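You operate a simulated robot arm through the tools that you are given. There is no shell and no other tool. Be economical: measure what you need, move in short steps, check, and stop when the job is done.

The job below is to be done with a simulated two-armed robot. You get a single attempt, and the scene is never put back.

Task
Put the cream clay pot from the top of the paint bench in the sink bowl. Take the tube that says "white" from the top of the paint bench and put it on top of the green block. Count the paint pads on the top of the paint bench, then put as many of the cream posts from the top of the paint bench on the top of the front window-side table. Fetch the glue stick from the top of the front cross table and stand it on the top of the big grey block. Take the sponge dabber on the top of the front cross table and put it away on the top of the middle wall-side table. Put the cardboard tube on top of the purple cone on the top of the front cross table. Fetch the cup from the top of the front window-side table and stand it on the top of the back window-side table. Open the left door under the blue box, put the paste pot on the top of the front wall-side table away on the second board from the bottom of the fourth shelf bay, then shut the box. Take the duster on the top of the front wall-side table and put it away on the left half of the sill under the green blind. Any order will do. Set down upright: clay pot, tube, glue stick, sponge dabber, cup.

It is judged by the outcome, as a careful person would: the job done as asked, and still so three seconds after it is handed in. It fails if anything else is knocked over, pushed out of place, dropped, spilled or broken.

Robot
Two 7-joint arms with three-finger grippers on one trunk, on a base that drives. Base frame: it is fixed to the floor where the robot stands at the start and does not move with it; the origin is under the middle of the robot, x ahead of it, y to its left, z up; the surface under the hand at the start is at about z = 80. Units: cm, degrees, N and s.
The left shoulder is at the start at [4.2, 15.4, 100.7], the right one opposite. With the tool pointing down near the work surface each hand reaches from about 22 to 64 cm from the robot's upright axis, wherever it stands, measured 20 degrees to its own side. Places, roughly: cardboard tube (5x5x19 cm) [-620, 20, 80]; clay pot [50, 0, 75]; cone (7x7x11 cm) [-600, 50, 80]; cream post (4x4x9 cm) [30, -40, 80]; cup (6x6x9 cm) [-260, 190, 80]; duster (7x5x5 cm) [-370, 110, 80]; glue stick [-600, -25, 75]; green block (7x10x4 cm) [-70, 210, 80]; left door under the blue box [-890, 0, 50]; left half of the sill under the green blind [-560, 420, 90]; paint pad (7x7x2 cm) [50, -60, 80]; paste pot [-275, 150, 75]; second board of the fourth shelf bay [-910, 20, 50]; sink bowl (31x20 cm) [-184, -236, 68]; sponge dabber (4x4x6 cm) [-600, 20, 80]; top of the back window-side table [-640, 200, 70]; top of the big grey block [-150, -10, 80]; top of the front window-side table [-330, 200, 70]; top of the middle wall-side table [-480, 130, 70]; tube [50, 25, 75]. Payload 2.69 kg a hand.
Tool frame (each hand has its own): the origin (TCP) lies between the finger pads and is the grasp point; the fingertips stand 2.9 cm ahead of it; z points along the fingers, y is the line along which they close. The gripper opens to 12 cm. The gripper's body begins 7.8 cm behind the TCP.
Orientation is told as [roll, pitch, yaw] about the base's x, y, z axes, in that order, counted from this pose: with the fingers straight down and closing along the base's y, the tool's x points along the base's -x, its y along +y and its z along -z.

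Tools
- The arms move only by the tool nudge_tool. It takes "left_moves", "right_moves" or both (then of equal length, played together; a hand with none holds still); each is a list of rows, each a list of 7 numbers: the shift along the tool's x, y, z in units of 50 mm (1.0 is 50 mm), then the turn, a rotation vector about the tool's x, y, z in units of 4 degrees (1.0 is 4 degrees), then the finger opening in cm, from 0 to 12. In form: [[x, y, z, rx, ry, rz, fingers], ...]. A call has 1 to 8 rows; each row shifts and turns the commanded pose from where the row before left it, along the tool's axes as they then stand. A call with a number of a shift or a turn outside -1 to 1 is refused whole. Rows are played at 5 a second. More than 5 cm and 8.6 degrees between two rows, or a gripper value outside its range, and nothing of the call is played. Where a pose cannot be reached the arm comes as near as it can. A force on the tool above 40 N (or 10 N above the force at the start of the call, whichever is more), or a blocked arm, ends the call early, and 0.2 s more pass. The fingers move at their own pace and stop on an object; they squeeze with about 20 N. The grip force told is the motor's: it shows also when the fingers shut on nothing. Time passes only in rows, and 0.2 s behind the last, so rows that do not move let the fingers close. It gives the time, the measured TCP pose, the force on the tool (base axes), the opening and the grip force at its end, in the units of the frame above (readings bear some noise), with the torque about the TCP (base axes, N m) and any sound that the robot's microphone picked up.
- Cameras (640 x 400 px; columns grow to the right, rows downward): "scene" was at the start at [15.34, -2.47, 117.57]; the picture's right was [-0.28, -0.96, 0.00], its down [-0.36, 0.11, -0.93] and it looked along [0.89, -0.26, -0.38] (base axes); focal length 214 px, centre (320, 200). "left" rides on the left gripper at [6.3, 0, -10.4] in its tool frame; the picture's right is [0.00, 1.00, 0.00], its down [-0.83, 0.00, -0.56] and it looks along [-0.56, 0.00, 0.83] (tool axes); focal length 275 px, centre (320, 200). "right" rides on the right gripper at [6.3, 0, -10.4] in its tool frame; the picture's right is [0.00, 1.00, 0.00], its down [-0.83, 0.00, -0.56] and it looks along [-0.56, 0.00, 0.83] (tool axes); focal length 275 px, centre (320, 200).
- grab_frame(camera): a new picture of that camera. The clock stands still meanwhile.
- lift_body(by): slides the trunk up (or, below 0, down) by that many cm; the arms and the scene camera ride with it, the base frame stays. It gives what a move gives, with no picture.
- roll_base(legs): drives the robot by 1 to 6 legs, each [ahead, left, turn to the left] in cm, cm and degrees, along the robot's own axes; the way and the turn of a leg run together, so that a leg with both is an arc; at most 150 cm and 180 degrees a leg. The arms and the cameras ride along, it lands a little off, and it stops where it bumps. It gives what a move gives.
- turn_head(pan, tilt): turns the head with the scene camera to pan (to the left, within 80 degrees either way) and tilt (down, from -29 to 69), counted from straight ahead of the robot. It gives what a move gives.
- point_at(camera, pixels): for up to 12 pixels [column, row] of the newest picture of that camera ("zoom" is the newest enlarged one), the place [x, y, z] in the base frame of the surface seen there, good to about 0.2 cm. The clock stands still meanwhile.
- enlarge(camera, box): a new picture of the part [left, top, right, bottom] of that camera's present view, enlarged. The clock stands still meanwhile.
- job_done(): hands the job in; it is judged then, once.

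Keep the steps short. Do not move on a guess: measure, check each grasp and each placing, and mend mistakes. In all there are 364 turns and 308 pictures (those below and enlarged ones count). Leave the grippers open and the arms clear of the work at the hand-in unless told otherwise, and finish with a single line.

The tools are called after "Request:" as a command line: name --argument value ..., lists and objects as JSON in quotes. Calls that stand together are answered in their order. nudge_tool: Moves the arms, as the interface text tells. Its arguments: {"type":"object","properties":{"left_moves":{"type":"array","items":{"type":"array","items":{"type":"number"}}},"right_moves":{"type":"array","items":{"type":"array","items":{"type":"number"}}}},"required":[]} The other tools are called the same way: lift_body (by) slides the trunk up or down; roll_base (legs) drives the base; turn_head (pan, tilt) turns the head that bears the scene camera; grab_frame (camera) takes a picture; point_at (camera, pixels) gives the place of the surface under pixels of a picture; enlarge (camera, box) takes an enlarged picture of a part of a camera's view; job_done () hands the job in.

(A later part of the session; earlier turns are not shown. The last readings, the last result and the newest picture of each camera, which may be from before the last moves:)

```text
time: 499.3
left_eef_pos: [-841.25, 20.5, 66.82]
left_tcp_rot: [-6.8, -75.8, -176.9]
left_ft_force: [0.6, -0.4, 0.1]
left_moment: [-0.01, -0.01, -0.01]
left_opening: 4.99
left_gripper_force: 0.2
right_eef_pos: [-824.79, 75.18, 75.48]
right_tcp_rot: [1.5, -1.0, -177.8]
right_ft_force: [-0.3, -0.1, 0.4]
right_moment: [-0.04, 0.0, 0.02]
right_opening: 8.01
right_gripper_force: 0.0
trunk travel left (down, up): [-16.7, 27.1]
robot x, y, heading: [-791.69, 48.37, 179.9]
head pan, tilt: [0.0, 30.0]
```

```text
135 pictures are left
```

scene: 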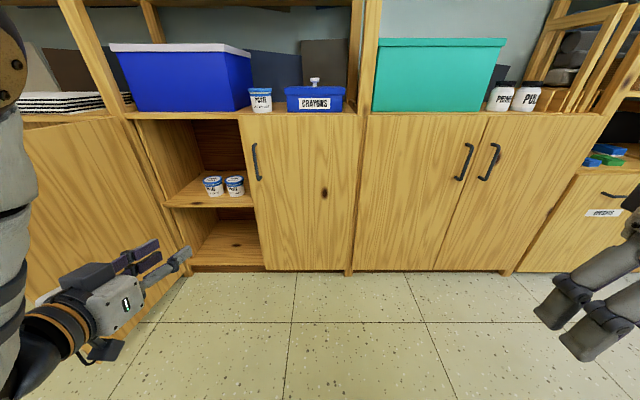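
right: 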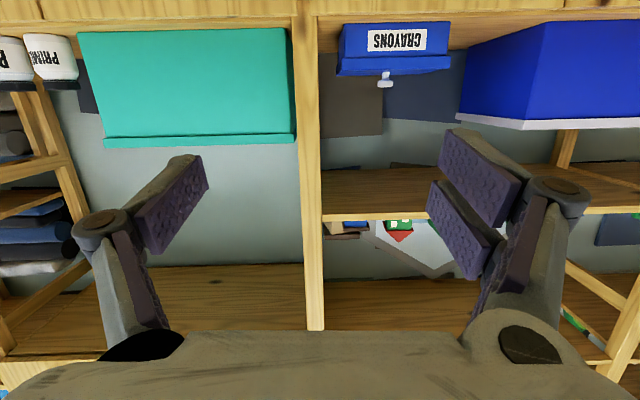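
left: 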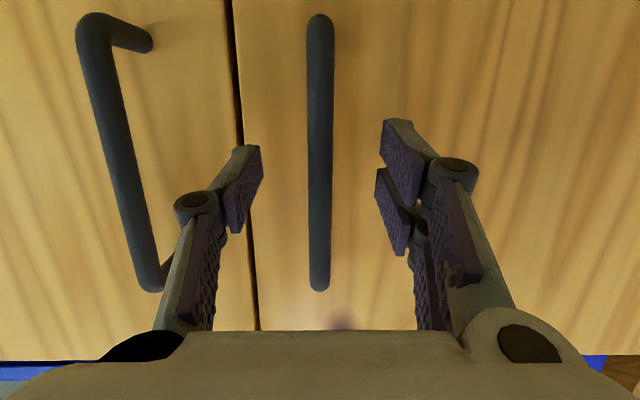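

Door is wide open. Raise the trunk and bring the left hand in front of the parked pot.

Request:
lift_body --by 20.5

Request:
nudge_tool --left_moves '[[0, -0.75, 0, -0.5, 0, 0, 11], [0, -0.75, 0, -0.5, 0, 0, 11], [0, -0.75, 0, 0, 0, 0, 11], [0, -0.75, 0, 0, 0, 0, 11], [0, 0, 0, 0, 0, 0, 11]]'

Request:
grab_frame --camera "scene"

```text
time: 501.5
left_eef_pos: [-841.06, 20.45, 87.24]
left_tcp_rot: [-6.7, -75.7, -177.0]
left_ft_force: [-0.2, -0.2, 0.1]
left_moment: [0.0, 0.03, -0.01]
left_opening: 5.03
left_gripper_force: 0.1
right_eef_pos: [-824.72, 75.26, 96.1]
right_tcp_rot: [1.7, -1.0, -177.8]
right_ft_force: [0.2, -0.1, 0.0]
right_moment: [0.04, 0.02, -0.02]
right_opening: 7.98
right_gripper_force: 0.0
trunk travel left (down, up): [-37.2, 6.6]
robot x, y, heading: [-791.7, 48.11, 180.0]
head pan, tilt: [0.0, 30.0]
```

```text
time: 502.7
left_eef_pos: [-840.97, 35.47, 87.42]
left_tcp_rot: [-2.7, -75.8, -176.9]
left_ft_force: [0.3, 0.0, -0.3]
left_moment: [0.03, 0.0, 0.01]
left_opening: 11.0
left_gripper_force: 0.1
right_eef_pos: [-824.79, 75.14, 96.16]
right_tcp_rot: [1.6, -0.9, -177.8]
right_ft_force: [0.4, -0.4, -1.1]
right_moment: [0.0, 0.0, 0.01]
right_opening: 7.96
right_gripper_force: 0.1
trunk travel left (down, up): [-37.2, 6.6]
robot x, y, heading: [-791.5, 47.94, 179.9]
head pan, tilt: [0.0, 30.0]
```

```text
134 pictures are left
```

scene: 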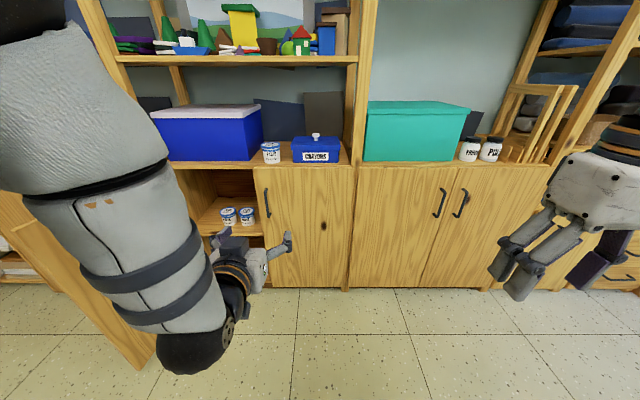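

Request:
roll_base --legs '[[0, 8.7, 0], [40, 0, 0]]'

Request:
grab_frame --camera "left"

```text
time: 506.1
left_eef_pos: [-880.54, 26.62, 87.59]
left_tcp_rot: [-2.8, -75.8, -177.0]
left_ft_force: [-0.5, 0.4, -0.6]
left_moment: [0.0, -0.02, -0.02]
left_opening: 11.02
left_gripper_force: 0.1
right_eef_pos: [-864.4, 66.42, 96.07]
right_tcp_rot: [1.6, -1.0, -177.8]
right_ft_force: [-0.4, -0.7, -0.4]
right_moment: [0.02, -0.01, -0.05]
right_opening: 7.99
right_gripper_force: 0.0
trunk travel left (down, up): [-37.2, 6.6]
robot x, y, heading: [-831.12, 39.42, -179.8]
head pan, tilt: [0.0, 30.0]
```

```text
133 pictures are left
```

left: 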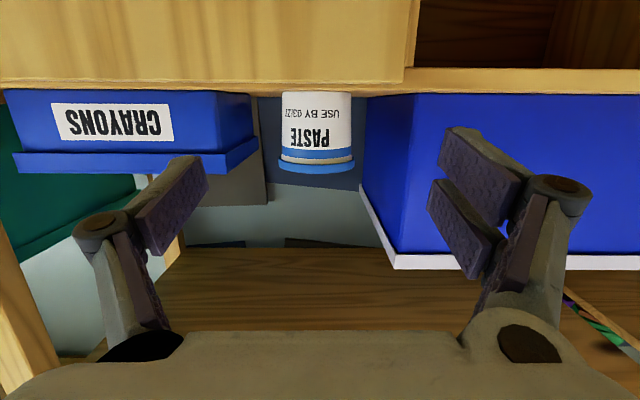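

Request:
roll_base --legs '[[18, 0, 0]]'

Request:
grab_frame --camera "left"

Request:
grab_frame --camera "scene"

```text
time: 507.6
left_eef_pos: [-898.6, 26.48, 87.49]
left_tcp_rot: [-2.9, -75.8, -176.9]
left_ft_force: [-0.3, -1.0, 0.2]
left_moment: [0.05, -0.04, -0.02]
left_opening: 11.0
left_gripper_force: 0.0
right_eef_pos: [-882.53, 66.48, 96.23]
right_tcp_rot: [1.6, -1.0, -177.8]
right_ft_force: [-0.8, 0.1, 0.3]
right_moment: [-0.02, -0.04, -0.02]
right_opening: 8.0
right_gripper_force: 0.0
trunk travel left (down, up): [-37.2, 6.6]
robot x, y, heading: [-849.03, 39.58, -180.4]
head pan, tilt: [0.0, 30.0]
```

```text
132 pictures are left
```

left: 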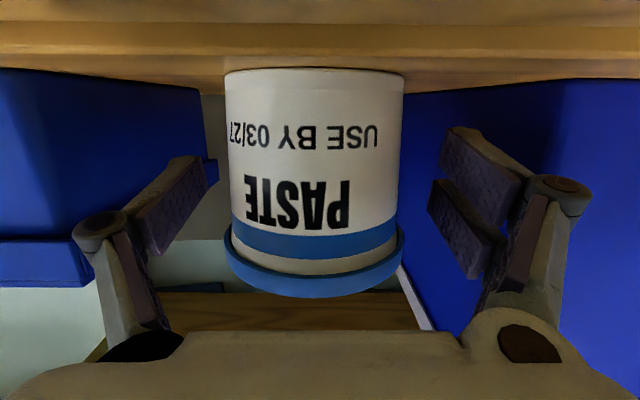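

```text
131 pictures are left
```

scene: 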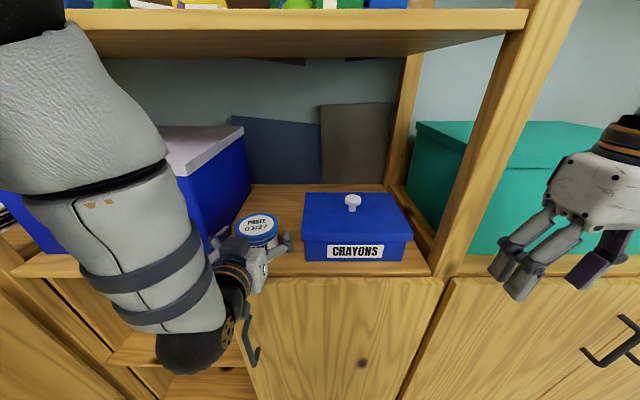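

Centred on the pot. Close, lift slightly.

Request:
nudge_tool --left_moves '[[0, 0, 0, 0, 0, 0, 5], [0, 0, 0, 0, 0, 0, 5], [0, 0, 0, 0, 0, 0, 5]]'

Request:
lift_body --by 1.5

Request:
roll_base --legs '[[-30, 0, 0]]'

Request:
grab_frame --camera "scene"

```text
time: 508.4
left_eef_pos: [-898.45, 26.6, 87.61]
left_tcp_rot: [-3.0, -76.0, -176.8]
left_ft_force: [0.9, 0.5, 2.1]
left_moment: [0.17, 0.01, -0.01]
left_opening: 7.48
left_gripper_force: 19.9
right_eef_pos: [-882.36, 66.44, 96.19]
right_tcp_rot: [1.7, -1.1, -177.8]
right_ft_force: [-0.4, -0.3, -0.3]
right_moment: [0.01, 0.01, -0.02]
right_opening: 7.99
right_gripper_force: 0.0
trunk travel left (down, up): [-37.2, 6.6]
robot x, y, heading: [-849.2, 39.05, -180.0]
head pan, tilt: [0.0, 30.0]
```

```text
time: 509.1
left_eef_pos: [-898.56, 26.62, 88.98]
left_tcp_rot: [-2.7, -75.8, -177.1]
left_ft_force: [0.1, -0.1, -2.8]
left_moment: [-0.01, -0.03, -0.01]
left_opening: 7.49
left_gripper_force: 20.1
right_eef_pos: [-882.52, 66.49, 97.51]
right_tcp_rot: [1.7, -0.9, -177.8]
right_ft_force: [-0.3, 1.0, -0.3]
right_moment: [-0.02, 0.0, 0.03]
right_opening: 8.0
right_gripper_force: 0.1
trunk travel left (down, up): [-38.7, 5.1]
robot x, y, heading: [-849.08, 39.62, -180.1]
head pan, tilt: [0.0, 30.0]
```

```text
time: 511.1
left_eef_pos: [-868.81, 26.56, 89.07]
left_tcp_rot: [-2.9, -75.9, -176.8]
left_ft_force: [0.0, -0.1, -2.9]
left_moment: [-0.05, -0.04, -0.01]
left_opening: 7.53
left_gripper_force: 19.7
right_eef_pos: [-852.5, 66.49, 97.69]
right_tcp_rot: [1.6, -1.1, -177.7]
right_ft_force: [0.6, -0.1, -0.5]
right_moment: [-0.03, 0.02, 0.03]
right_opening: 7.98
right_gripper_force: 0.0
trunk travel left (down, up): [-38.7, 5.1]
robot x, y, heading: [-819.14, 39.26, -179.7]
head pan, tilt: [0.0, 30.0]
```

```text
130 pictures are left
```

scene: 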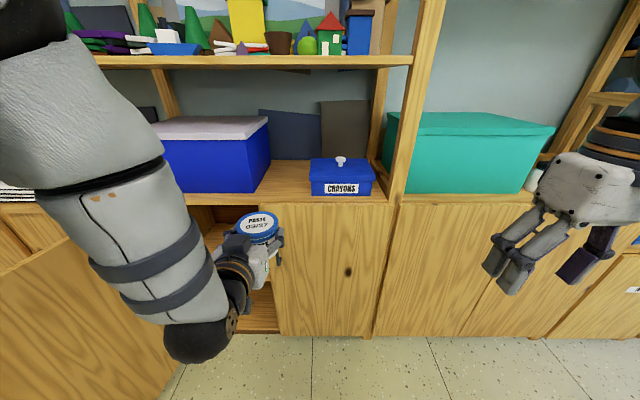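

Pot held. Lower the trunk, then line up at y≈−11.5.

Request:
lift_body --by -36.5

Request:
roll_base --legs '[[0, 37.5, 0]]'

Request:
grab_frame --camera "scene"

Request:
grab_frame --camera "left"

```text
time: 514.7
left_eef_pos: [-870.68, 26.56, 45.37]
left_tcp_rot: [-1.7, -66.9, -178.0]
left_ft_force: [0.4, 0.1, -2.6]
left_moment: [0.01, -0.04, 0.0]
left_opening: 7.51
left_gripper_force: 20.4
right_eef_pos: [-852.63, 66.44, 61.09]
right_tcp_rot: [1.6, -1.1, -177.7]
right_ft_force: [0.7, -0.2, -0.3]
right_moment: [-0.01, 0.0, 0.01]
right_opening: 7.98
right_gripper_force: 0.2
trunk travel left (down, up): [-2.2, 41.6]
robot x, y, heading: [-819.16, 39.45, -179.8]
head pan, tilt: [0.0, 30.0]
```

```text
time: 518.1
left_eef_pos: [-870.53, -10.23, 45.6]
left_tcp_rot: [-0.9, -66.8, -179.2]
left_ft_force: [0.0, 0.4, -3.3]
left_moment: [0.0, -0.02, 0.03]
left_opening: 7.47
left_gripper_force: 20.2
right_eef_pos: [-852.46, 29.43, 61.08]
right_tcp_rot: [1.7, -1.1, -177.8]
right_ft_force: [0.6, -0.4, -0.5]
right_moment: [0.0, 0.02, 0.02]
right_opening: 8.03
right_gripper_force: 0.1
trunk travel left (down, up): [-2.2, 41.6]
robot x, y, heading: [-819.45, 2.34, -179.9]
head pan, tilt: [0.0, 30.0]
stopped in leg 1: the robot was blocked; the commanded pose is now the measured one
```

```text
129 pictures are left
```

scene: 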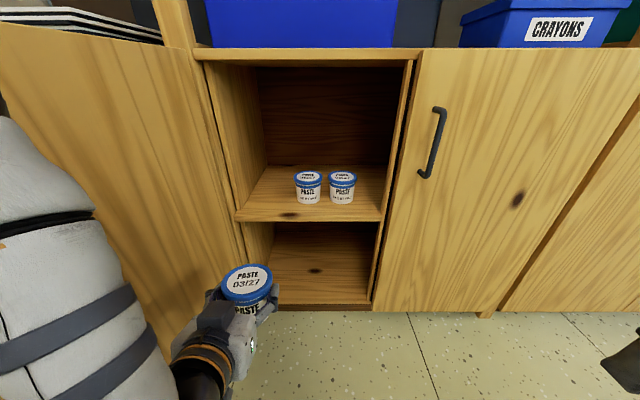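

```text
128 pictures are left
```

left: 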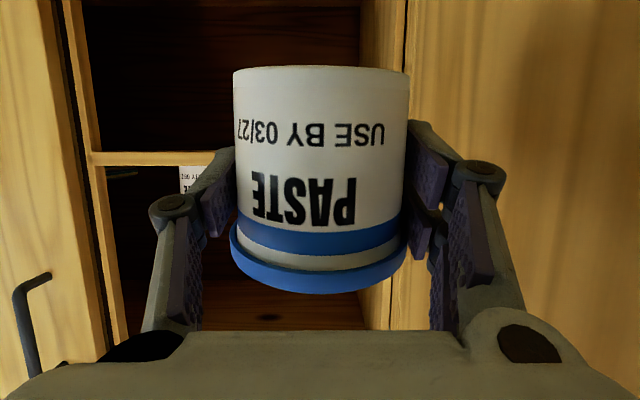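

The hand sank and tilted a bit (elbow limit). Raise the trunk 6 and restore pitch.

Request:
lift_body --by 7

Request:
nudge_tool --left_moves '[[0, 0, 0, 0, -0.75, 0, 5], [0, 0, 0, 0, -0.75, 0, 5], [0, 0, 0, 0, -0.75, 0, 5], [0, 0, 0, 0, 0, 0, 5]]'

Request:
grab_frame --camera "scene"

```text
time: 519.2
left_eef_pos: [-870.51, -10.42, 52.35]
left_tcp_rot: [-1.1, -66.6, -178.8]
left_ft_force: [-0.3, 0.0, -3.3]
left_moment: [0.03, -0.01, -0.01]
left_opening: 7.48
left_gripper_force: 20.3
right_eef_pos: [-852.47, 29.33, 68.08]
right_tcp_rot: [1.6, -0.9, -177.7]
right_ft_force: [-0.3, 0.0, 0.2]
right_moment: [0.01, -0.02, 0.01]
right_opening: 8.02
right_gripper_force: 0.1
trunk travel left (down, up): [-9.2, 34.6]
robot x, y, heading: [-818.9, 2.31, -179.9]
head pan, tilt: [0.0, 30.0]
```

```text
time: 520.2
left_eef_pos: [-870.43, -10.34, 52.47]
left_tcp_rot: [-1.9, -75.8, -178.0]
left_ft_force: [-0.7, 0.2, -3.5]
left_moment: [-0.01, -0.03, 0.04]
left_opening: 7.5
left_gripper_force: 19.7
right_eef_pos: [-852.57, 29.28, 68.07]
right_tcp_rot: [1.6, -1.0, -177.7]
right_ft_force: [0.1, -0.5, -0.4]
right_moment: [0.01, 0.0, 0.02]
right_opening: 7.98
right_gripper_force: 0.2
trunk travel left (down, up): [-9.2, 34.6]
robot x, y, heading: [-819.54, 1.99, -179.5]
head pan, tilt: [0.0, 30.0]
```

```text
127 pictures are left
```

scene: 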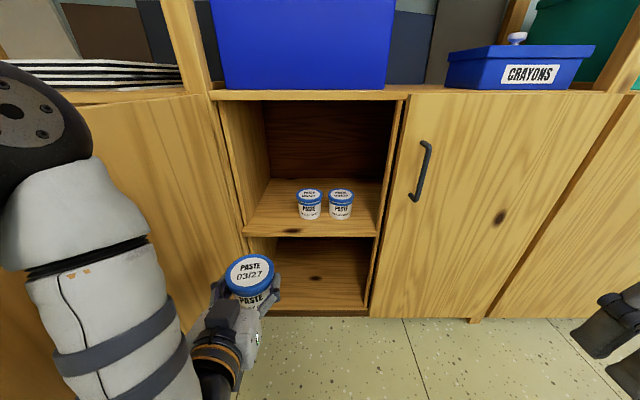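

Request:
nudge_tool --left_moves '[[0, 0.3, 0, 0, 0, 0, 5], [0, 0, 0, 0, 0, 0, 5]]'

Request:
roll_base --legs '[[14, 0, 0]]'

Request:
grab_frame --camera "scene"

Request:
grab_frame --camera "left"

```text
time: 520.8
left_eef_pos: [-870.39, -11.92, 52.4]
left_tcp_rot: [-1.8, -75.7, -178.1]
left_ft_force: [0.1, -0.8, -2.9]
left_moment: [0.0, -0.02, 0.0]
left_opening: 7.48
left_gripper_force: 20.1
right_eef_pos: [-852.55, 29.27, 68.16]
right_tcp_rot: [1.6, -1.0, -177.8]
right_ft_force: [0.8, -0.4, 0.7]
right_moment: [0.05, -0.02, 0.04]
right_opening: 8.03
right_gripper_force: 0.0
trunk travel left (down, up): [-9.2, 34.6]
robot x, y, heading: [-819.02, 2.17, -179.7]
head pan, tilt: [0.0, 30.0]
```

```text
time: 522.1
left_eef_pos: [-884.29, -11.99, 52.44]
left_tcp_rot: [-1.8, -75.7, -178.0]
left_ft_force: [0.0, 0.8, -3.0]
left_moment: [0.01, -0.05, -0.01]
left_opening: 7.49
left_gripper_force: 20.0
right_eef_pos: [-866.29, 29.22, 68.15]
right_tcp_rot: [1.7, -1.0, -177.7]
right_ft_force: [-0.1, 0.7, -0.3]
right_moment: [0.02, 0.0, 0.0]
right_opening: 8.02
right_gripper_force: 0.0
trunk travel left (down, up): [-9.2, 34.6]
robot x, y, heading: [-833.32, 1.79, -180.0]
head pan, tilt: [0.0, 30.0]
```

```text
126 pictures are left
```

scene: 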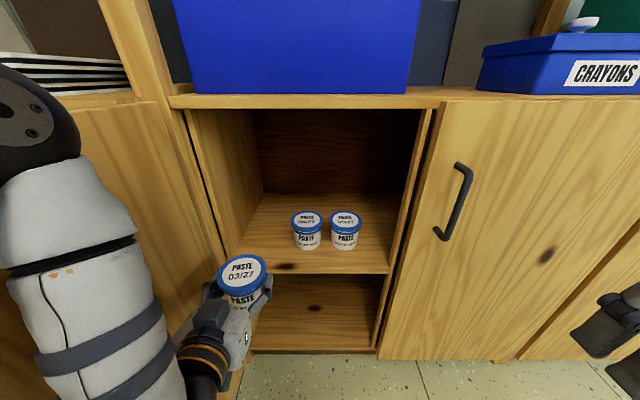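

```text
125 pictures are left
```

left: 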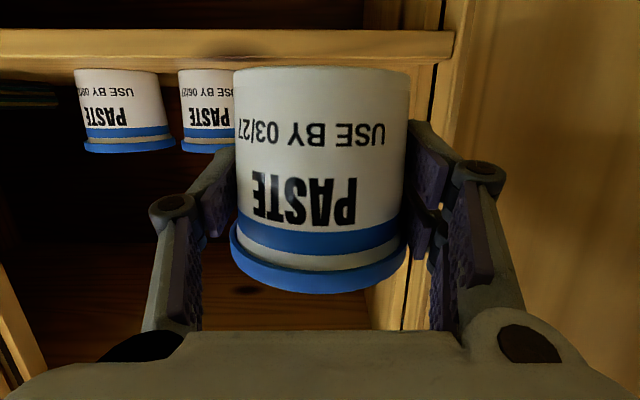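

Request:
point_at --camera "left" --pixels '[[420, 90], [445, 80], [460, 100], [430, 45], [200, 120], [225, 110], [120, 120], [395, 310]]'

Request:
point_at --camera "scene" --pixels '[[242, 245], [225, 265], [307, 217], [296, 235], [345, 217], [215, 180], [200, 150], [280, 262]]'

```text
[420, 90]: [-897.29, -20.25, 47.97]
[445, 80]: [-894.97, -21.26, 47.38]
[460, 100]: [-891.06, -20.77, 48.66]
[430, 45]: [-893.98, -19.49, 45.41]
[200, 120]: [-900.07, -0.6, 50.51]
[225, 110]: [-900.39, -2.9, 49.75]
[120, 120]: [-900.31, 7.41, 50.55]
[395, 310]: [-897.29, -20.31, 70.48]
```

```text
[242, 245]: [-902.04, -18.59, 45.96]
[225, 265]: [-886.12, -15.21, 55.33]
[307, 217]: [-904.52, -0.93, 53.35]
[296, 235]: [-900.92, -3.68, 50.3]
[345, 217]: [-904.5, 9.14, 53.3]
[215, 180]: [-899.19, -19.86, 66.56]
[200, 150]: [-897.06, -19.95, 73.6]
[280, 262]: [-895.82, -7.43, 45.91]
```

Request:
roll_base --legs '[[15.5, 0.3, 0]]'

Request:
grab_frame --camera "scene"

```text
time: 523.6
left_eef_pos: [-899.09, -10.87, 53.0]
left_tcp_rot: [1.8, -76.4, 177.3]
left_ft_force: [-0.6, 0.5, -2.8]
left_moment: [-0.03, -0.03, -0.02]
left_opening: 7.48
left_gripper_force: 19.9
right_eef_pos: [-880.9, 29.98, 67.93]
right_tcp_rot: [1.9, -1.2, -178.0]
right_ft_force: [0.4, -0.3, -0.5]
right_moment: [-0.01, -0.03, -0.01]
right_opening: 8.0
right_gripper_force: 0.0
trunk travel left (down, up): [-9.2, 34.6]
robot x, y, heading: [-847.73, 2.46, 179.8]
head pan, tilt: [0.0, 30.0]
stopped in leg 1: the robot was blocked; the commanded pose is now the measured one
```

```text
124 pictures are left
```

scene: 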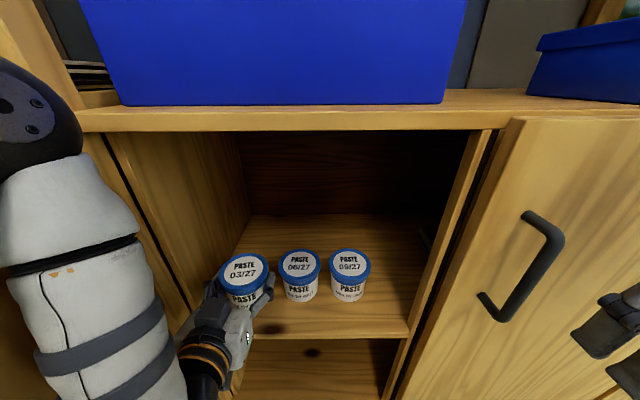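

Request:
nudge_tool --left_moves '[[0, 0.15, 0, 0, 0, 0, 5], [0.17, 0, 0.03, 0, 0, 0, 5], [0.17, 0, 0.03, 0, 0, 0, 5], [0, 0, 0, 0, 0, 0, 5]]'

Request:
grab_frame --camera "left"

```text
time: 524.6
left_eef_pos: [-898.98, -11.56, 51.72]
left_tcp_rot: [2.7, -77.0, 176.5]
left_ft_force: [0.6, 0.1, -2.3]
left_moment: [0.0, -0.04, -0.03]
left_opening: 7.49
left_gripper_force: 20.1
right_eef_pos: [-880.64, 30.1, 68.14]
right_tcp_rot: [2.1, -1.5, -177.9]
right_ft_force: [-0.6, 0.6, -0.4]
right_moment: [0.0, -0.03, 0.01]
right_opening: 8.05
right_gripper_force: 0.1
trunk travel left (down, up): [-9.2, 34.6]
robot x, y, heading: [-847.73, 2.11, 179.7]
head pan, tilt: [0.0, 30.0]
```

```text
123 pictures are left
```

left: 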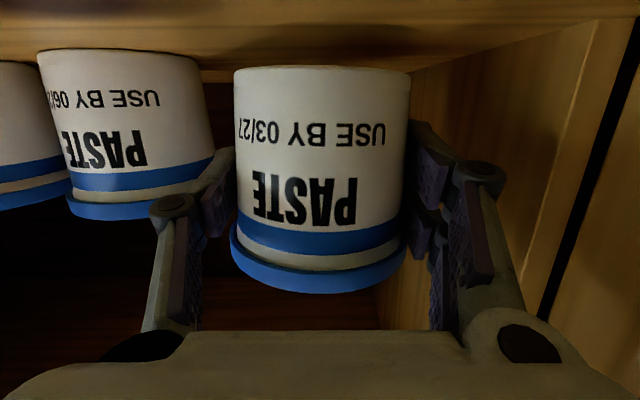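

Request:
nudge_tool --left_moves '[[0, 0.2, 0, 0, 0, 0, 5], [0.12, 0, 0.03, 0, 0, 0, 5], [0.06, 0, 0.01, 0, 0, 0, 5], [0, 0, 0, 0, 0, 0, 5]]'

Request:
enlarge --camera "scene" --box '[180, 220, 400, 357]'

```text
time: 525.6
left_eef_pos: [-898.93, -11.99, 51.28]
left_tcp_rot: [4.7, -77.3, 174.1]
left_ft_force: [1.0, -0.1, -2.4]
left_moment: [0.03, -0.02, -0.02]
left_opening: 7.46
left_gripper_force: 20.3
right_eef_pos: [-880.56, 30.27, 68.07]
right_tcp_rot: [2.4, -1.6, -178.1]
right_ft_force: [0.0, -0.7, -0.2]
right_moment: [0.0, 0.04, 0.0]
right_opening: 8.02
right_gripper_force: 0.0
trunk travel left (down, up): [-9.2, 34.6]
robot x, y, heading: [-848.25, 2.28, 179.8]
head pan, tilt: [0.0, 30.0]
```

```text
2.91 times, centred on (290, 288) of scene
```

zoom: 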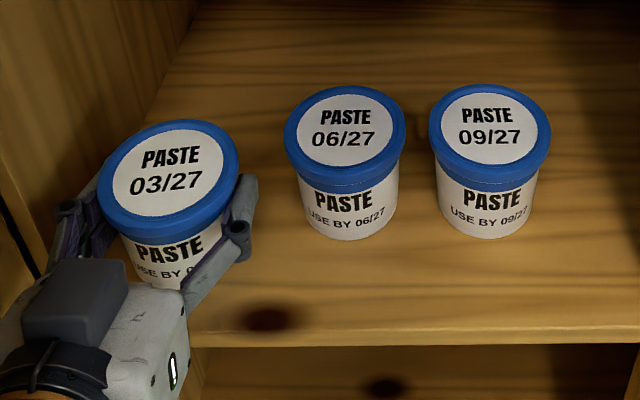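

Request:
lift_body --by -0.6

Request:
nudge_tool --left_moves '[[0, 0, 0, 0, 0, 0, 8.3], [0, 0, 0, 0, 0, 0, 9], [0, 0, 0, 0, 0, 0, 9.5]]'

Request:
enlarge --camera "scene" --box '[180, 220, 400, 357]'

```text
time: 526.1
left_eef_pos: [-898.85, -12.26, 50.57]
left_tcp_rot: [3.8, -77.5, 175.1]
left_ft_force: [-6.0, -1.2, 12.3]
left_moment: [0.28, -0.03, 0.08]
left_opening: 7.48
left_gripper_force: 20.2
right_eef_pos: [-880.55, 30.21, 67.5]
right_tcp_rot: [2.3, -1.6, -177.9]
right_ft_force: [-1.2, -0.6, 0.6]
right_moment: [0.02, 0.03, 0.0]
right_opening: 8.0
right_gripper_force: 0.0
trunk travel left (down, up): [-8.6, 35.2]
robot x, y, heading: [-847.76, 2.29, 179.8]
head pan, tilt: [0.0, 30.0]
```

```text
time: 526.9
left_eef_pos: [-898.74, -12.2, 50.4]
left_tcp_rot: [4.0, -77.3, 174.9]
left_ft_force: [0.2, 0.4, 0.6]
left_moment: [0.0, 0.02, 0.0]
left_opening: 9.5
left_gripper_force: 0.1
right_eef_pos: [-880.55, 30.19, 67.56]
right_tcp_rot: [2.3, -1.6, -177.9]
right_ft_force: [-0.7, 0.5, -0.1]
right_moment: [-0.01, 0.02, -0.02]
right_opening: 8.0
right_gripper_force: 0.0
trunk travel left (down, up): [-8.6, 35.2]
robot x, y, heading: [-847.79, 2.43, 179.8]
head pan, tilt: [0.0, 30.0]
```

```text
2.91 times, centred on (290, 288) of scene
```

zoom: 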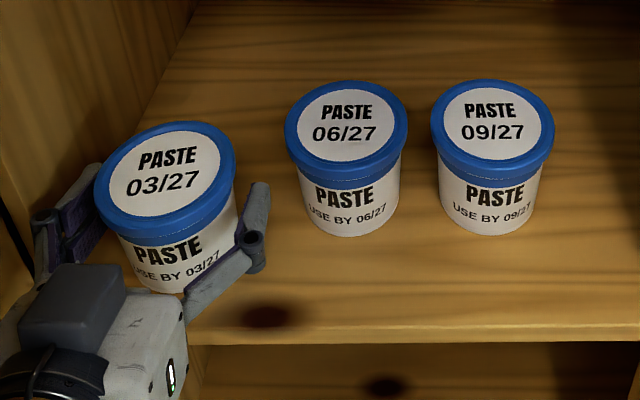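

Placed. Back straight out.

Request:
roll_base --legs '[[-30, 0, 0]]'

Request:
grab_frame --camera "scene"

```text
time: 529.0
left_eef_pos: [-869.26, -13.27, 49.44]
left_tcp_rot: [-0.5, -76.0, 179.7]
left_ft_force: [-0.4, -0.1, -1.1]
left_moment: [-0.01, 0.03, -0.01]
left_opening: 9.5
left_gripper_force: 0.1
right_eef_pos: [-851.23, 29.38, 67.46]
right_tcp_rot: [1.6, -0.9, -177.9]
right_ft_force: [0.5, 1.2, -0.5]
right_moment: [0.01, 0.02, -0.02]
right_opening: 8.0
right_gripper_force: 0.0
trunk travel left (down, up): [-8.6, 35.2]
robot x, y, heading: [-817.97, 2.1, 179.9]
head pan, tilt: [0.0, 30.0]
```

```text
120 pictures are left
```

scene: 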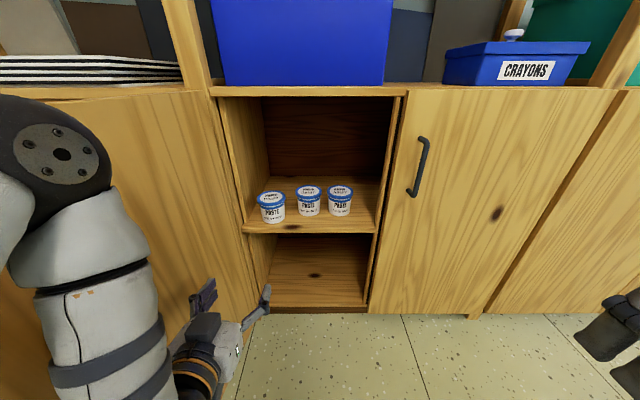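

Pot is on the second board. Now close the door: go round its free edge to the outer side with the left hand.

Request:
roll_base --legs '[[-27, 0, 0], [0, 38, 0]]'

Request:
nudge_tool --left_moves '[[0, 0, 0, 0, 0, 0, 0], [-0.8, 0, -0.2, 0, 0, 0, 0], [-0.8, 0, -0.2, 0, 0, 0, 0]]'

Request:
turn_head --pan 15 --tilt 35

Request:
grab_frame --camera "scene"

```text
time: 534.0
left_eef_pos: [-842.23, -51.1, 49.44]
left_tcp_rot: [-0.4, -76.1, 179.4]
left_ft_force: [-0.1, -0.4, 0.0]
left_moment: [-0.01, 0.0, -0.01]
left_opening: 9.51
left_gripper_force: 0.0
right_eef_pos: [-824.04, -8.59, 67.47]
right_tcp_rot: [1.6, -1.0, -178.3]
right_ft_force: [-0.2, -0.7, 0.0]
right_moment: [0.03, 0.03, 0.0]
right_opening: 8.0
right_gripper_force: 0.1
trunk travel left (down, up): [-8.6, 35.2]
robot x, y, heading: [-791.0, -35.9, 179.7]
head pan, tilt: [0.0, 30.0]
```

```text
time: 534.8
left_eef_pos: [-843.52, -50.47, 57.22]
left_tcp_rot: [-0.3, -76.1, 179.3]
left_ft_force: [-0.9, -0.1, -0.4]
left_moment: [-0.02, 0.02, -0.01]
left_opening: 0.0
left_gripper_force: 20.3
left hand out of reach, approached as far as the arm can: row 3
right_eef_pos: [-824.06, -8.8, 67.49]
right_tcp_rot: [1.6, -1.0, -178.3]
right_ft_force: [0.5, 0.3, -0.9]
right_moment: [-0.04, 0.0, 0.02]
right_opening: 8.02
right_gripper_force: 0.1
trunk travel left (down, up): [-8.6, 35.2]
robot x, y, heading: [-791.13, -36.1, 179.7]
head pan, tilt: [0.0, 30.0]
```

```text
time: 535.5
left_eef_pos: [-843.65, -50.46, 57.07]
left_tcp_rot: [-0.4, -76.1, 179.4]
left_ft_force: [0.2, 0.2, -0.6]
left_moment: [0.0, 0.0, 0.0]
left_opening: 0.0
left_gripper_force: 20.1
right_eef_pos: [-823.89, -8.61, 67.53]
right_tcp_rot: [1.6, -1.0, -178.1]
right_ft_force: [-0.5, -0.4, 0.5]
right_moment: [0.03, 0.0, 0.03]
right_opening: 8.0
right_gripper_force: 0.1
trunk travel left (down, up): [-8.6, 35.2]
robot x, y, heading: [-790.94, -35.99, 179.3]
head pan, tilt: [15.0, 35.0]
```

```text
119 pictures are left
```

scene: 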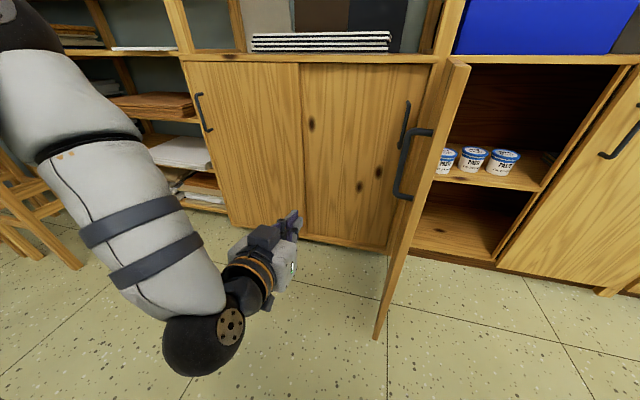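

Request:
roll_base --legs '[[20, 0, 0], [0, -45, 0]]'

Request:
grab_frame --camera "scene"

```text
time: 540.7
left_eef_pos: [-863.52, -5.55, 57.07]
left_tcp_rot: [-0.5, -76.2, 179.4]
left_ft_force: [0.8, 0.6, -1.0]
left_moment: [0.03, 0.04, 0.0]
left_opening: 0.0
left_gripper_force: 20.4
right_eef_pos: [-843.97, 36.3, 67.6]
right_tcp_rot: [1.6, -1.0, -178.1]
right_ft_force: [0.5, 0.0, -0.2]
right_moment: [-0.01, 0.01, -0.03]
right_opening: 7.98
right_gripper_force: 0.0
trunk travel left (down, up): [-8.6, 35.2]
robot x, y, heading: [-810.9, 8.78, 180.0]
head pan, tilt: [15.0, 35.0]
```

```text
118 pictures are left
```

scene: 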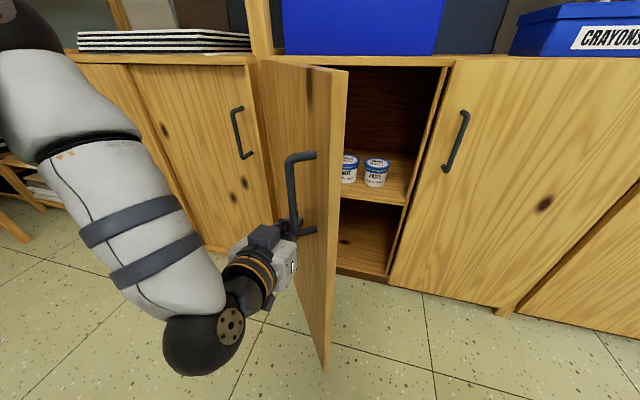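

Request:
roll_base --legs '[[8, -8, 0], [10, -5, 0]]'

Request:
grab_frame --camera "scene"

```text
time: 542.8
left_eef_pos: [-881.28, 7.52, 57.06]
left_tcp_rot: [-0.4, -76.1, 179.5]
left_ft_force: [-0.4, -1.1, -0.4]
left_moment: [0.02, -0.03, 0.03]
left_opening: 0.04
left_gripper_force: 20.3
right_eef_pos: [-861.68, 49.37, 67.56]
right_tcp_rot: [1.7, -1.0, -178.1]
right_ft_force: [-0.2, 0.2, 0.2]
right_moment: [-0.01, 0.01, 0.02]
right_opening: 7.97
right_gripper_force: 0.1
trunk travel left (down, up): [-8.6, 35.2]
robot x, y, heading: [-828.4, 22.28, 179.4]
head pan, tilt: [15.0, 35.0]
```

```text
117 pictures are left
```

scene: 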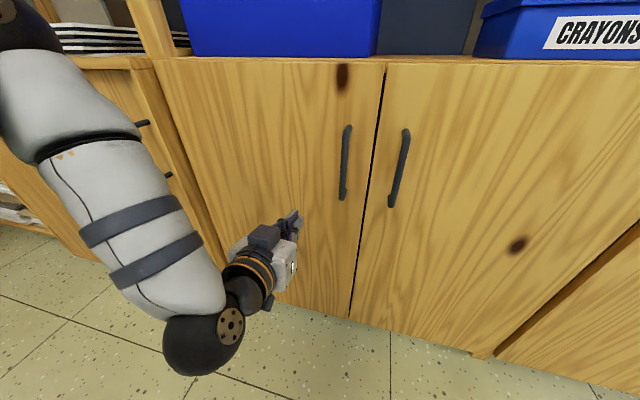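

Request:
point_at --camera "scene" --pixels '[[375, 100], [200, 120], [300, 120], [395, 100], [450, 120], [355, 300]]'

Request:
enlarge --camera "scene" --box '[290, 50, 450, 150]'

```text
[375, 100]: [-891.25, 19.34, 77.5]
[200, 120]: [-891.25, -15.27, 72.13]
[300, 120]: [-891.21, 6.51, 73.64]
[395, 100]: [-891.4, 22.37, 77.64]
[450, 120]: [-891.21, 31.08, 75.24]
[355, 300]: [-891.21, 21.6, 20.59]
```

```text
4.00 times, centred on (370, 100) of scene
```

zoom: 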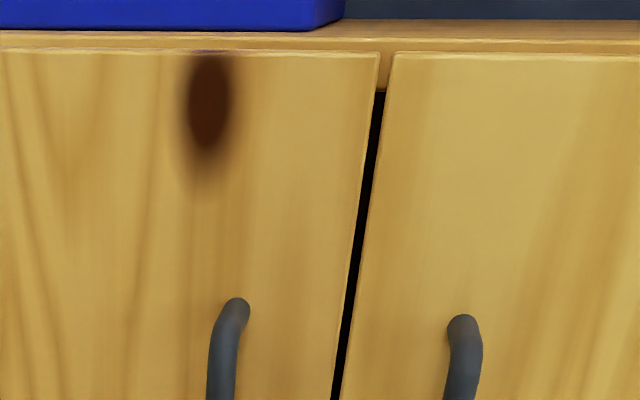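

Door flush shut. Back off, raise the trunk and bring the left hand back to pointing down.

Request:
roll_base --legs '[[-25, 0, 0]]'

Request:
lift_body --by 30

Request:
nudge_tool --left_moves '[[0, 0, 0, 0, 1, 0, 6], [0, 0, 0, 0, 1, 0, 6], [0, 0, 0, 0, 1, 0, 6], [0, 0, 0, 0, 1, 0, 6], [0, 0, 0, 0, 1, 0, 6], [0, 0, 0, 0, 1, 0, 6], [0, 0, 0, 0, 1, 0, 6], [0, 0, 0, 0, 1, 0, 6]]'

Request:
nudge_tool --left_moves '[[0, 0, 0, 0, 1, 0, 6], [0, 0, 0, 0, 1, 0, 6], [0, 0, 0, 0, 1, 0, 6], [0, 0, 0, 0, 1, 0, 6], [0, 0, 0, 0, 1, 0, 6], [0, 0, 0, 0, 1, 0, 6], [0, 0, 0, 0, 1, 0, 6], [0, 0, 0, 0, 1, 0, 6]]'

Request:
nudge_tool --left_moves '[[0, 0, 0, 0, 1, 0, 6], [0, 0, 0, 0, 1, 0, 6], [0, 0, 0, 0, 1, 0, 6], [0.5, 0, -0.5, 0, 0, 0, 6], [0.5, 0, -0.5, 0, 0, 0, 6]]'

```text
time: 544.6
left_eef_pos: [-856.31, 7.27, 56.99]
left_tcp_rot: [-0.3, -76.2, 179.6]
left_ft_force: [1.0, 0.7, 0.2]
left_moment: [0.01, 0.0, 0.01]
left_opening: 0.0
left_gripper_force: 20.9
right_eef_pos: [-836.86, 49.26, 67.54]
right_tcp_rot: [1.6, -1.0, -177.9]
right_ft_force: [-0.8, 0.9, -0.7]
right_moment: [-0.02, 0.02, -0.01]
right_opening: 8.0
right_gripper_force: 0.1
trunk travel left (down, up): [-8.6, 35.2]
robot x, y, heading: [-803.76, 21.92, 179.8]
head pan, tilt: [15.0, 35.0]
```

```text
time: 547.6
left_eef_pos: [-856.37, 7.21, 86.98]
left_tcp_rot: [-0.4, -76.1, 179.6]
left_ft_force: [-0.1, 0.1, -0.3]
left_moment: [0.03, 0.01, 0.03]
left_opening: 0.0
left_gripper_force: 20.1
right_eef_pos: [-836.91, 49.29, 97.49]
right_tcp_rot: [1.7, -1.0, -178.1]
right_ft_force: [0.6, 0.6, -0.4]
right_moment: [0.02, -0.02, -0.01]
right_opening: 8.01
right_gripper_force: 0.0
trunk travel left (down, up): [-38.6, 5.2]
robot x, y, heading: [-803.96, 22.16, 179.7]
head pan, tilt: [15.0, 35.0]
```

```text
time: 549.4
left_eef_pos: [-856.44, 7.34, 87.09]
left_tcp_rot: [-0.2, -44.0, 179.5]
left_ft_force: [0.0, 0.6, -0.1]
left_moment: [-0.02, 0.02, 0.04]
left_opening: 6.0
left_gripper_force: 0.1
right_eef_pos: [-836.88, 49.11, 97.5]
right_tcp_rot: [1.6, -1.0, -178.0]
right_ft_force: [0.2, 1.4, 0.0]
right_moment: [0.03, 0.0, 0.01]
right_opening: 8.01
right_gripper_force: 0.2
trunk travel left (down, up): [-38.6, 5.2]
robot x, y, heading: [-803.65, 21.93, 179.7]
head pan, tilt: [15.0, 35.0]
```

```text
time: 551.2
left_eef_pos: [-856.44, 7.28, 87.0]
left_tcp_rot: [-0.1, -12.0, 179.4]
left_ft_force: [-0.4, 0.7, 0.1]
left_moment: [-0.02, -0.01, -0.01]
left_opening: 6.01
left_gripper_force: 0.1
right_eef_pos: [-836.89, 49.23, 97.42]
right_tcp_rot: [1.6, -1.0, -178.0]
right_ft_force: [-0.3, 0.3, -0.1]
right_moment: [0.01, -0.01, 0.0]
right_opening: 7.98
right_gripper_force: 0.0
trunk travel left (down, up): [-38.6, 5.2]
robot x, y, heading: [-803.62, 22.24, 179.6]
head pan, tilt: [15.0, 35.0]
```

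```text
time: 552.4
left_eef_pos: [-851.27, 7.18, 92.15]
left_tcp_rot: [-0.1, -0.1, 179.2]
left_ft_force: [0.4, 0.4, -0.5]
left_moment: [0.02, 0.01, 0.03]
left_opening: 6.01
left_gripper_force: 0.1
right_eef_pos: [-836.82, 49.28, 97.5]
right_tcp_rot: [1.6, -1.2, -178.0]
right_ft_force: [0.2, 0.3, -1.0]
right_moment: [-0.02, -0.01, 0.01]
right_opening: 7.99
right_gripper_force: 0.0
trunk travel left (down, up): [-38.6, 5.2]
robot x, y, heading: [-803.77, 21.72, 179.7]
head pan, tilt: [15.0, 35.0]
```

Request:
nudge_tool --left_moves '[[0.7, 0, -0.6, 0, 0, 0, 8], [0.7, 0, -0.6, 0, 0, 0, 8], [0.3, 0, -0.5, 0, 0, 0, 8]]'

Request:
roll_base --legs '[[0, 0, 90], [0, 0, 90]]'

Request:
turn_head --pan 0 --tilt 20

Request:
grab_frame --camera "scene"

```text
time: 553.2
left_eef_pos: [-850.16, 5.8, 98.96]
left_tcp_rot: [-0.4, 0.3, 179.3]
left_ft_force: [-0.4, 0.1, -0.7]
left_moment: [-0.01, 0.04, 0.01]
left_opening: 7.99
left_gripper_force: 0.0
left hand out of reach, approached as far as the arm can: row 1, 2, 3
right_eef_pos: [-836.73, 49.24, 97.43]
right_tcp_rot: [1.6, -0.9, -178.1]
right_ft_force: [-0.2, -0.6, 0.7]
right_moment: [0.0, 0.03, 0.0]
right_opening: 7.99
right_gripper_force: 0.1
trunk travel left (down, up): [-38.6, 5.2]
robot x, y, heading: [-803.53, 22.06, 179.8]
head pan, tilt: [15.0, 35.0]
```

```text
time: 561.2
left_eef_pos: [-757.32, 37.76, 99.09]
left_tcp_rot: [-0.1, 0.0, -1.2]
left_ft_force: [-0.2, 0.2, 0.0]
left_moment: [-0.03, -0.03, -0.02]
left_opening: 7.99
left_gripper_force: 0.0
right_eef_pos: [-770.84, -5.41, 97.46]
right_tcp_rot: [1.6, -1.0, 1.5]
right_ft_force: [0.2, -1.0, 0.0]
right_moment: [-0.03, 0.01, -0.01]
right_opening: 7.99
right_gripper_force: 0.1
trunk travel left (down, up): [-38.6, 5.2]
robot x, y, heading: [-803.53, 22.24, -0.6]
head pan, tilt: [15.0, 35.0]
```

```text
time: 562.0
left_eef_pos: [-757.33, 37.77, 99.2]
left_tcp_rot: [-0.1, 0.0, -1.1]
left_ft_force: [1.2, 0.1, -0.5]
left_moment: [0.01, -0.01, -0.01]
left_opening: 8.0
left_gripper_force: 0.0
right_eef_pos: [-770.77, -5.31, 97.51]
right_tcp_rot: [1.6, -1.1, 1.5]
right_ft_force: [-0.1, -0.3, 0.6]
right_moment: [0.01, -0.02, 0.02]
right_opening: 8.02
right_gripper_force: 0.0
trunk travel left (down, up): [-38.6, 5.2]
robot x, y, heading: [-803.79, 22.01, -0.9]
head pan, tilt: [0.0, 20.0]
```

```text
115 pictures are left
```

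scene: 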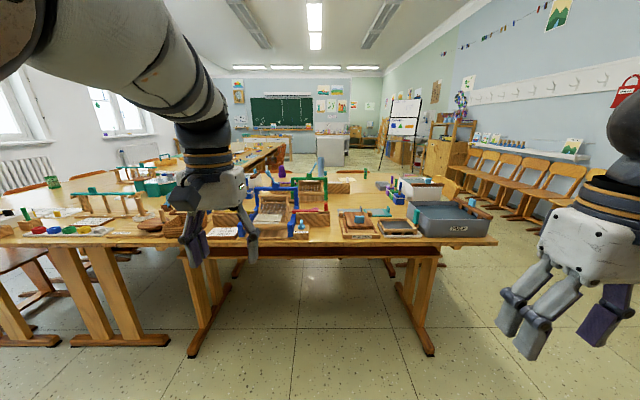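

Request:
enlarge --camera "scene" --box '[230, 140, 510, 260]'

Request:
point_at --camera "scene" --pixels '[[340, 244], [490, 240], [400, 190], [320, 165], [430, 185], [430, 290], [300, 190], [370, 200]]'

```text
2.29 times, centred on (370, 200) of scene
```

zoom: 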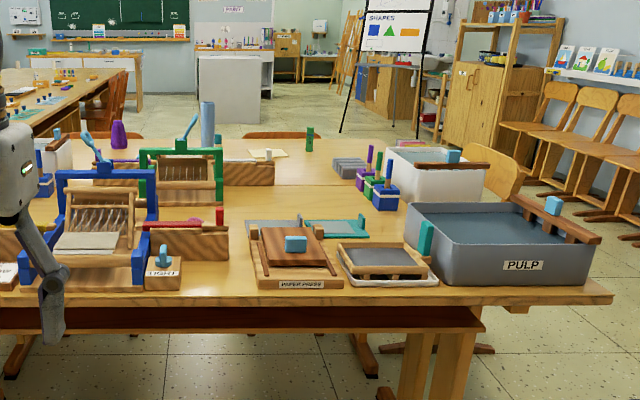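

```text
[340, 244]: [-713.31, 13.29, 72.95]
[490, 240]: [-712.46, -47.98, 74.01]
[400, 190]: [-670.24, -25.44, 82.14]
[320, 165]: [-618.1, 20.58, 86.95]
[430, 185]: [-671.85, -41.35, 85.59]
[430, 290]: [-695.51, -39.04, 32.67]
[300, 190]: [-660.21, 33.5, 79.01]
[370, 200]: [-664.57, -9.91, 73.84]
```

Request:
point_at --camera "scene" --pixels '[[520, 240], [500, 215], [460, 205], [545, 235], [430, 205], [465, 180]]'

Request:
turn_head --pan -35 --tilt 25

Request:
grab_frame --camera "scene"

```text
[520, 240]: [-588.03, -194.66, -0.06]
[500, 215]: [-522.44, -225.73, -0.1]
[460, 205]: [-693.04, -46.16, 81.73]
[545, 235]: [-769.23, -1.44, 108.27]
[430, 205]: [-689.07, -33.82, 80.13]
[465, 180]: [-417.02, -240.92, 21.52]
```

```text
time: 563.0
left_eef_pos: [-757.37, 37.73, 99.11]
left_tcp_rot: [0.0, -0.1, -1.2]
left_ft_force: [0.4, 0.7, -0.3]
left_moment: [-0.01, -0.01, -0.01]
left_opening: 8.04
left_gripper_force: 0.0
right_eef_pos: [-770.89, -5.47, 97.57]
right_tcp_rot: [1.6, -1.1, 1.5]
right_ft_force: [-0.3, 0.0, 0.6]
right_moment: [0.02, 0.0, -0.01]
right_opening: 8.0
right_gripper_force: 0.1
trunk travel left (down, up): [-38.6, 5.2]
robot x, y, heading: [-803.54, 22.45, -0.6]
head pan, tilt: [-35.0, 25.0]
```

```text
113 pictures are left
```

scene: 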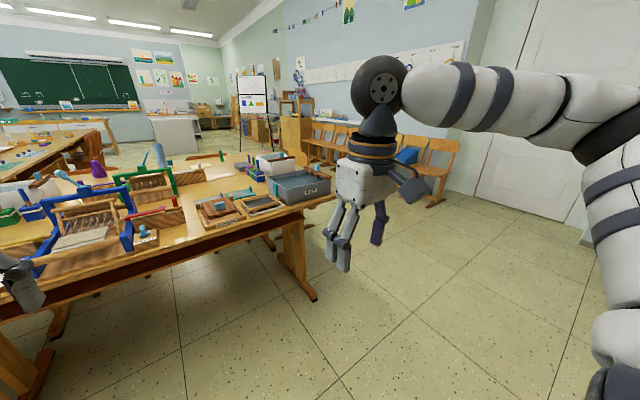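

Drive round the right end of the cross tables to their front side.

Request:
roll_base --legs '[[0, -137, 0.6], [150, 0, 0], [140, 0, 0], [0, 0, 90]]'

Request:
turn_head --pan 40 --tilt 20

Request:
grab_frame --camera "scene"

```text
time: 591.4
left_eef_pos: [-529.61, -74.12, 99.16]
left_tcp_rot: [-0.1, 0.0, 88.4]
left_ft_force: [-0.1, -0.6, 0.2]
left_moment: [0.02, -0.02, 0.0]
left_opening: 8.01
left_gripper_force: 0.0
right_eef_pos: [-486.7, -88.07, 97.46]
right_tcp_rot: [1.6, -1.0, 91.1]
right_ft_force: [0.0, 0.0, -0.8]
right_moment: [0.02, -0.08, -0.03]
right_opening: 7.99
right_gripper_force: 0.1
trunk travel left (down, up): [-38.6, 5.2]
robot x, y, heading: [-514.27, -120.6, 89.0]
head pan, tilt: [-35.0, 25.0]
```

```text
time: 592.8
left_eef_pos: [-529.72, -74.14, 99.18]
left_tcp_rot: [-0.4, 0.1, 88.6]
left_ft_force: [0.2, 0.1, 0.9]
left_moment: [-0.01, -0.01, -0.02]
left_opening: 8.02
left_gripper_force: 0.1
right_eef_pos: [-486.48, -88.15, 97.53]
right_tcp_rot: [1.6, -1.1, 91.1]
right_ft_force: [0.1, 0.1, 0.4]
right_moment: [-0.04, -0.02, -0.01]
right_opening: 7.98
right_gripper_force: 0.1
trunk travel left (down, up): [-38.6, 5.2]
robot x, y, heading: [-514.47, -120.59, 88.7]
head pan, tilt: [40.0, 20.0]
```

```text
112 pictures are left
```

scene: 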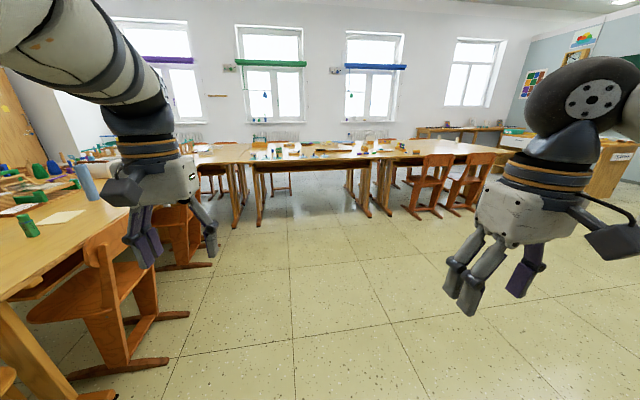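

Request:
point_at --camera "scene" --pixels '[[160, 365], [185, 315], [150, 270], [100, 240], [205, 265], [28, 232], [30, 216], [88, 185], [85, 225], [60, 217], [180, 215], [45, 170]]'

Request:
enlarge --camera "scene" --box '[0, 140, 160, 260]'

```text
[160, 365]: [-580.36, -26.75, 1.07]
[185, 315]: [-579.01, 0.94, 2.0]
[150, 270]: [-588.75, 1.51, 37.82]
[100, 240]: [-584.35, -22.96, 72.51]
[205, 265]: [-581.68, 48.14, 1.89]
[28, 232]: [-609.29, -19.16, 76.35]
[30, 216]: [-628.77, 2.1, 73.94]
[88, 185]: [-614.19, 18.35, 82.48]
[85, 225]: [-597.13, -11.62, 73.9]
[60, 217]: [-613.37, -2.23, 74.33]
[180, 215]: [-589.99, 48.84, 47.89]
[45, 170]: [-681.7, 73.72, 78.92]
```

```text
3.33 times, centred on (80, 200) of scene
```

zoom: 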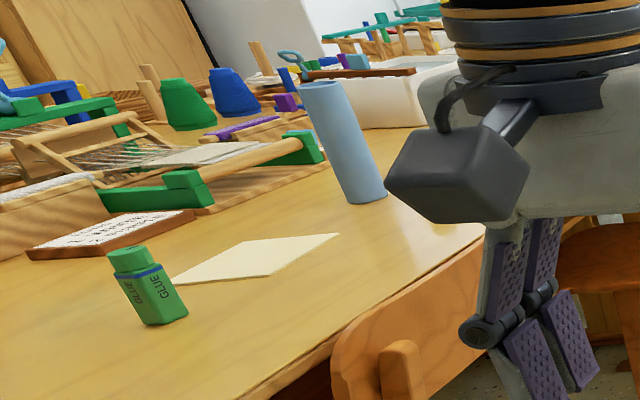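

Table front edge x≈−592, chairs to −579. Go to (−557, 0) heading 180.

Request:
roll_base --legs '[[0, 0, 91], [0, -122, 0], [38, 0, 0]]'

Request:
turn_head --pan 0 --tilt 35

Request:
grab_frame --camera "scene"

```text
time: 608.3
left_eef_pos: [-597.87, -14.56, 99.17]
left_tcp_rot: [-0.4, 0.0, 179.2]
left_ft_force: [0.3, -0.7, 0.6]
left_moment: [-0.02, 0.02, 0.0]
left_opening: 8.05
left_gripper_force: 0.1
right_eef_pos: [-584.48, 28.82, 97.54]
right_tcp_rot: [1.5, -1.1, -178.2]
right_ft_force: [-0.6, 0.3, -1.0]
right_moment: [0.0, -0.02, 0.01]
right_opening: 8.0
right_gripper_force: 0.0
trunk travel left (down, up): [-38.6, 5.2]
robot x, y, heading: [-551.32, 1.24, 179.8]
head pan, tilt: [40.0, 20.0]
```

```text
time: 609.4
left_eef_pos: [-597.87, -14.72, 98.92]
left_tcp_rot: [-0.6, 0.4, 179.3]
left_ft_force: [0.3, 0.7, -0.1]
left_moment: [0.02, 0.02, 0.0]
left_opening: 8.0
left_gripper_force: 0.1
right_eef_pos: [-584.54, 28.87, 97.46]
right_tcp_rot: [1.5, -1.0, -178.2]
right_ft_force: [-0.1, -0.3, -0.1]
right_moment: [-0.01, 0.0, -0.01]
right_opening: 7.96
right_gripper_force: 0.1
trunk travel left (down, up): [-38.6, 5.2]
robot x, y, heading: [-551.08, 1.82, 179.3]
head pan, tilt: [0.0, 35.0]
```

```text
110 pictures are left
```

scene: 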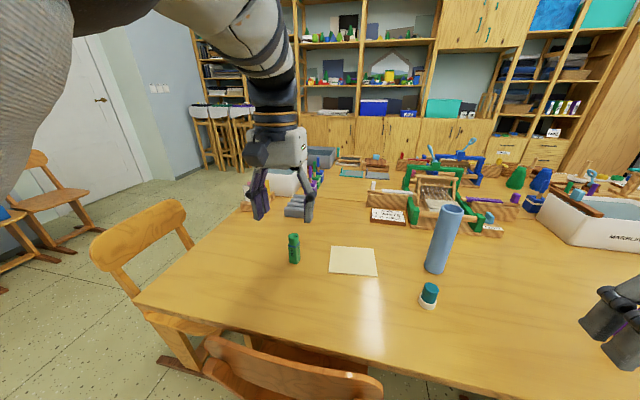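

Request:
enlarge --camera "scene" --box '[380, 140, 620, 320]'

Request:
point_at --camera "scene" --pixels '[[293, 238], [293, 258], [428, 286], [428, 302], [450, 212], [437, 268], [432, 220], [462, 216], [515, 198], [517, 180], [540, 180]]'

```text
2.22 times, centred on (500, 230) of scene
```

zoom: 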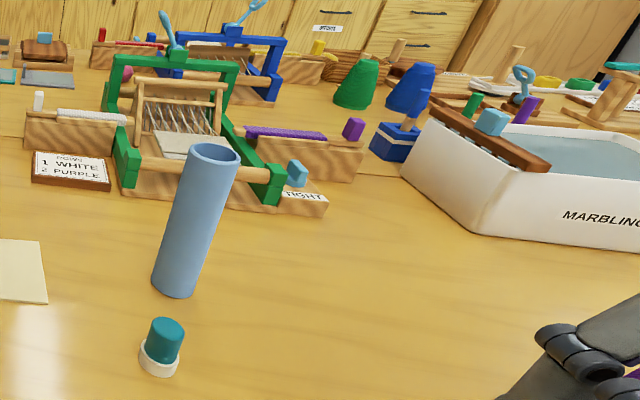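

```text
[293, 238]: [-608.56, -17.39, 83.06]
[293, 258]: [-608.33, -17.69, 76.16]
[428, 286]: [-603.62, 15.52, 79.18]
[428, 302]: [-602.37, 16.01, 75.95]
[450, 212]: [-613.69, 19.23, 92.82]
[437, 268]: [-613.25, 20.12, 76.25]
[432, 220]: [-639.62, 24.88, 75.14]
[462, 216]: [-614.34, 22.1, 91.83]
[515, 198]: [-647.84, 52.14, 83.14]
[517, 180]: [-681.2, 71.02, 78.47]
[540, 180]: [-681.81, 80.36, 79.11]
```

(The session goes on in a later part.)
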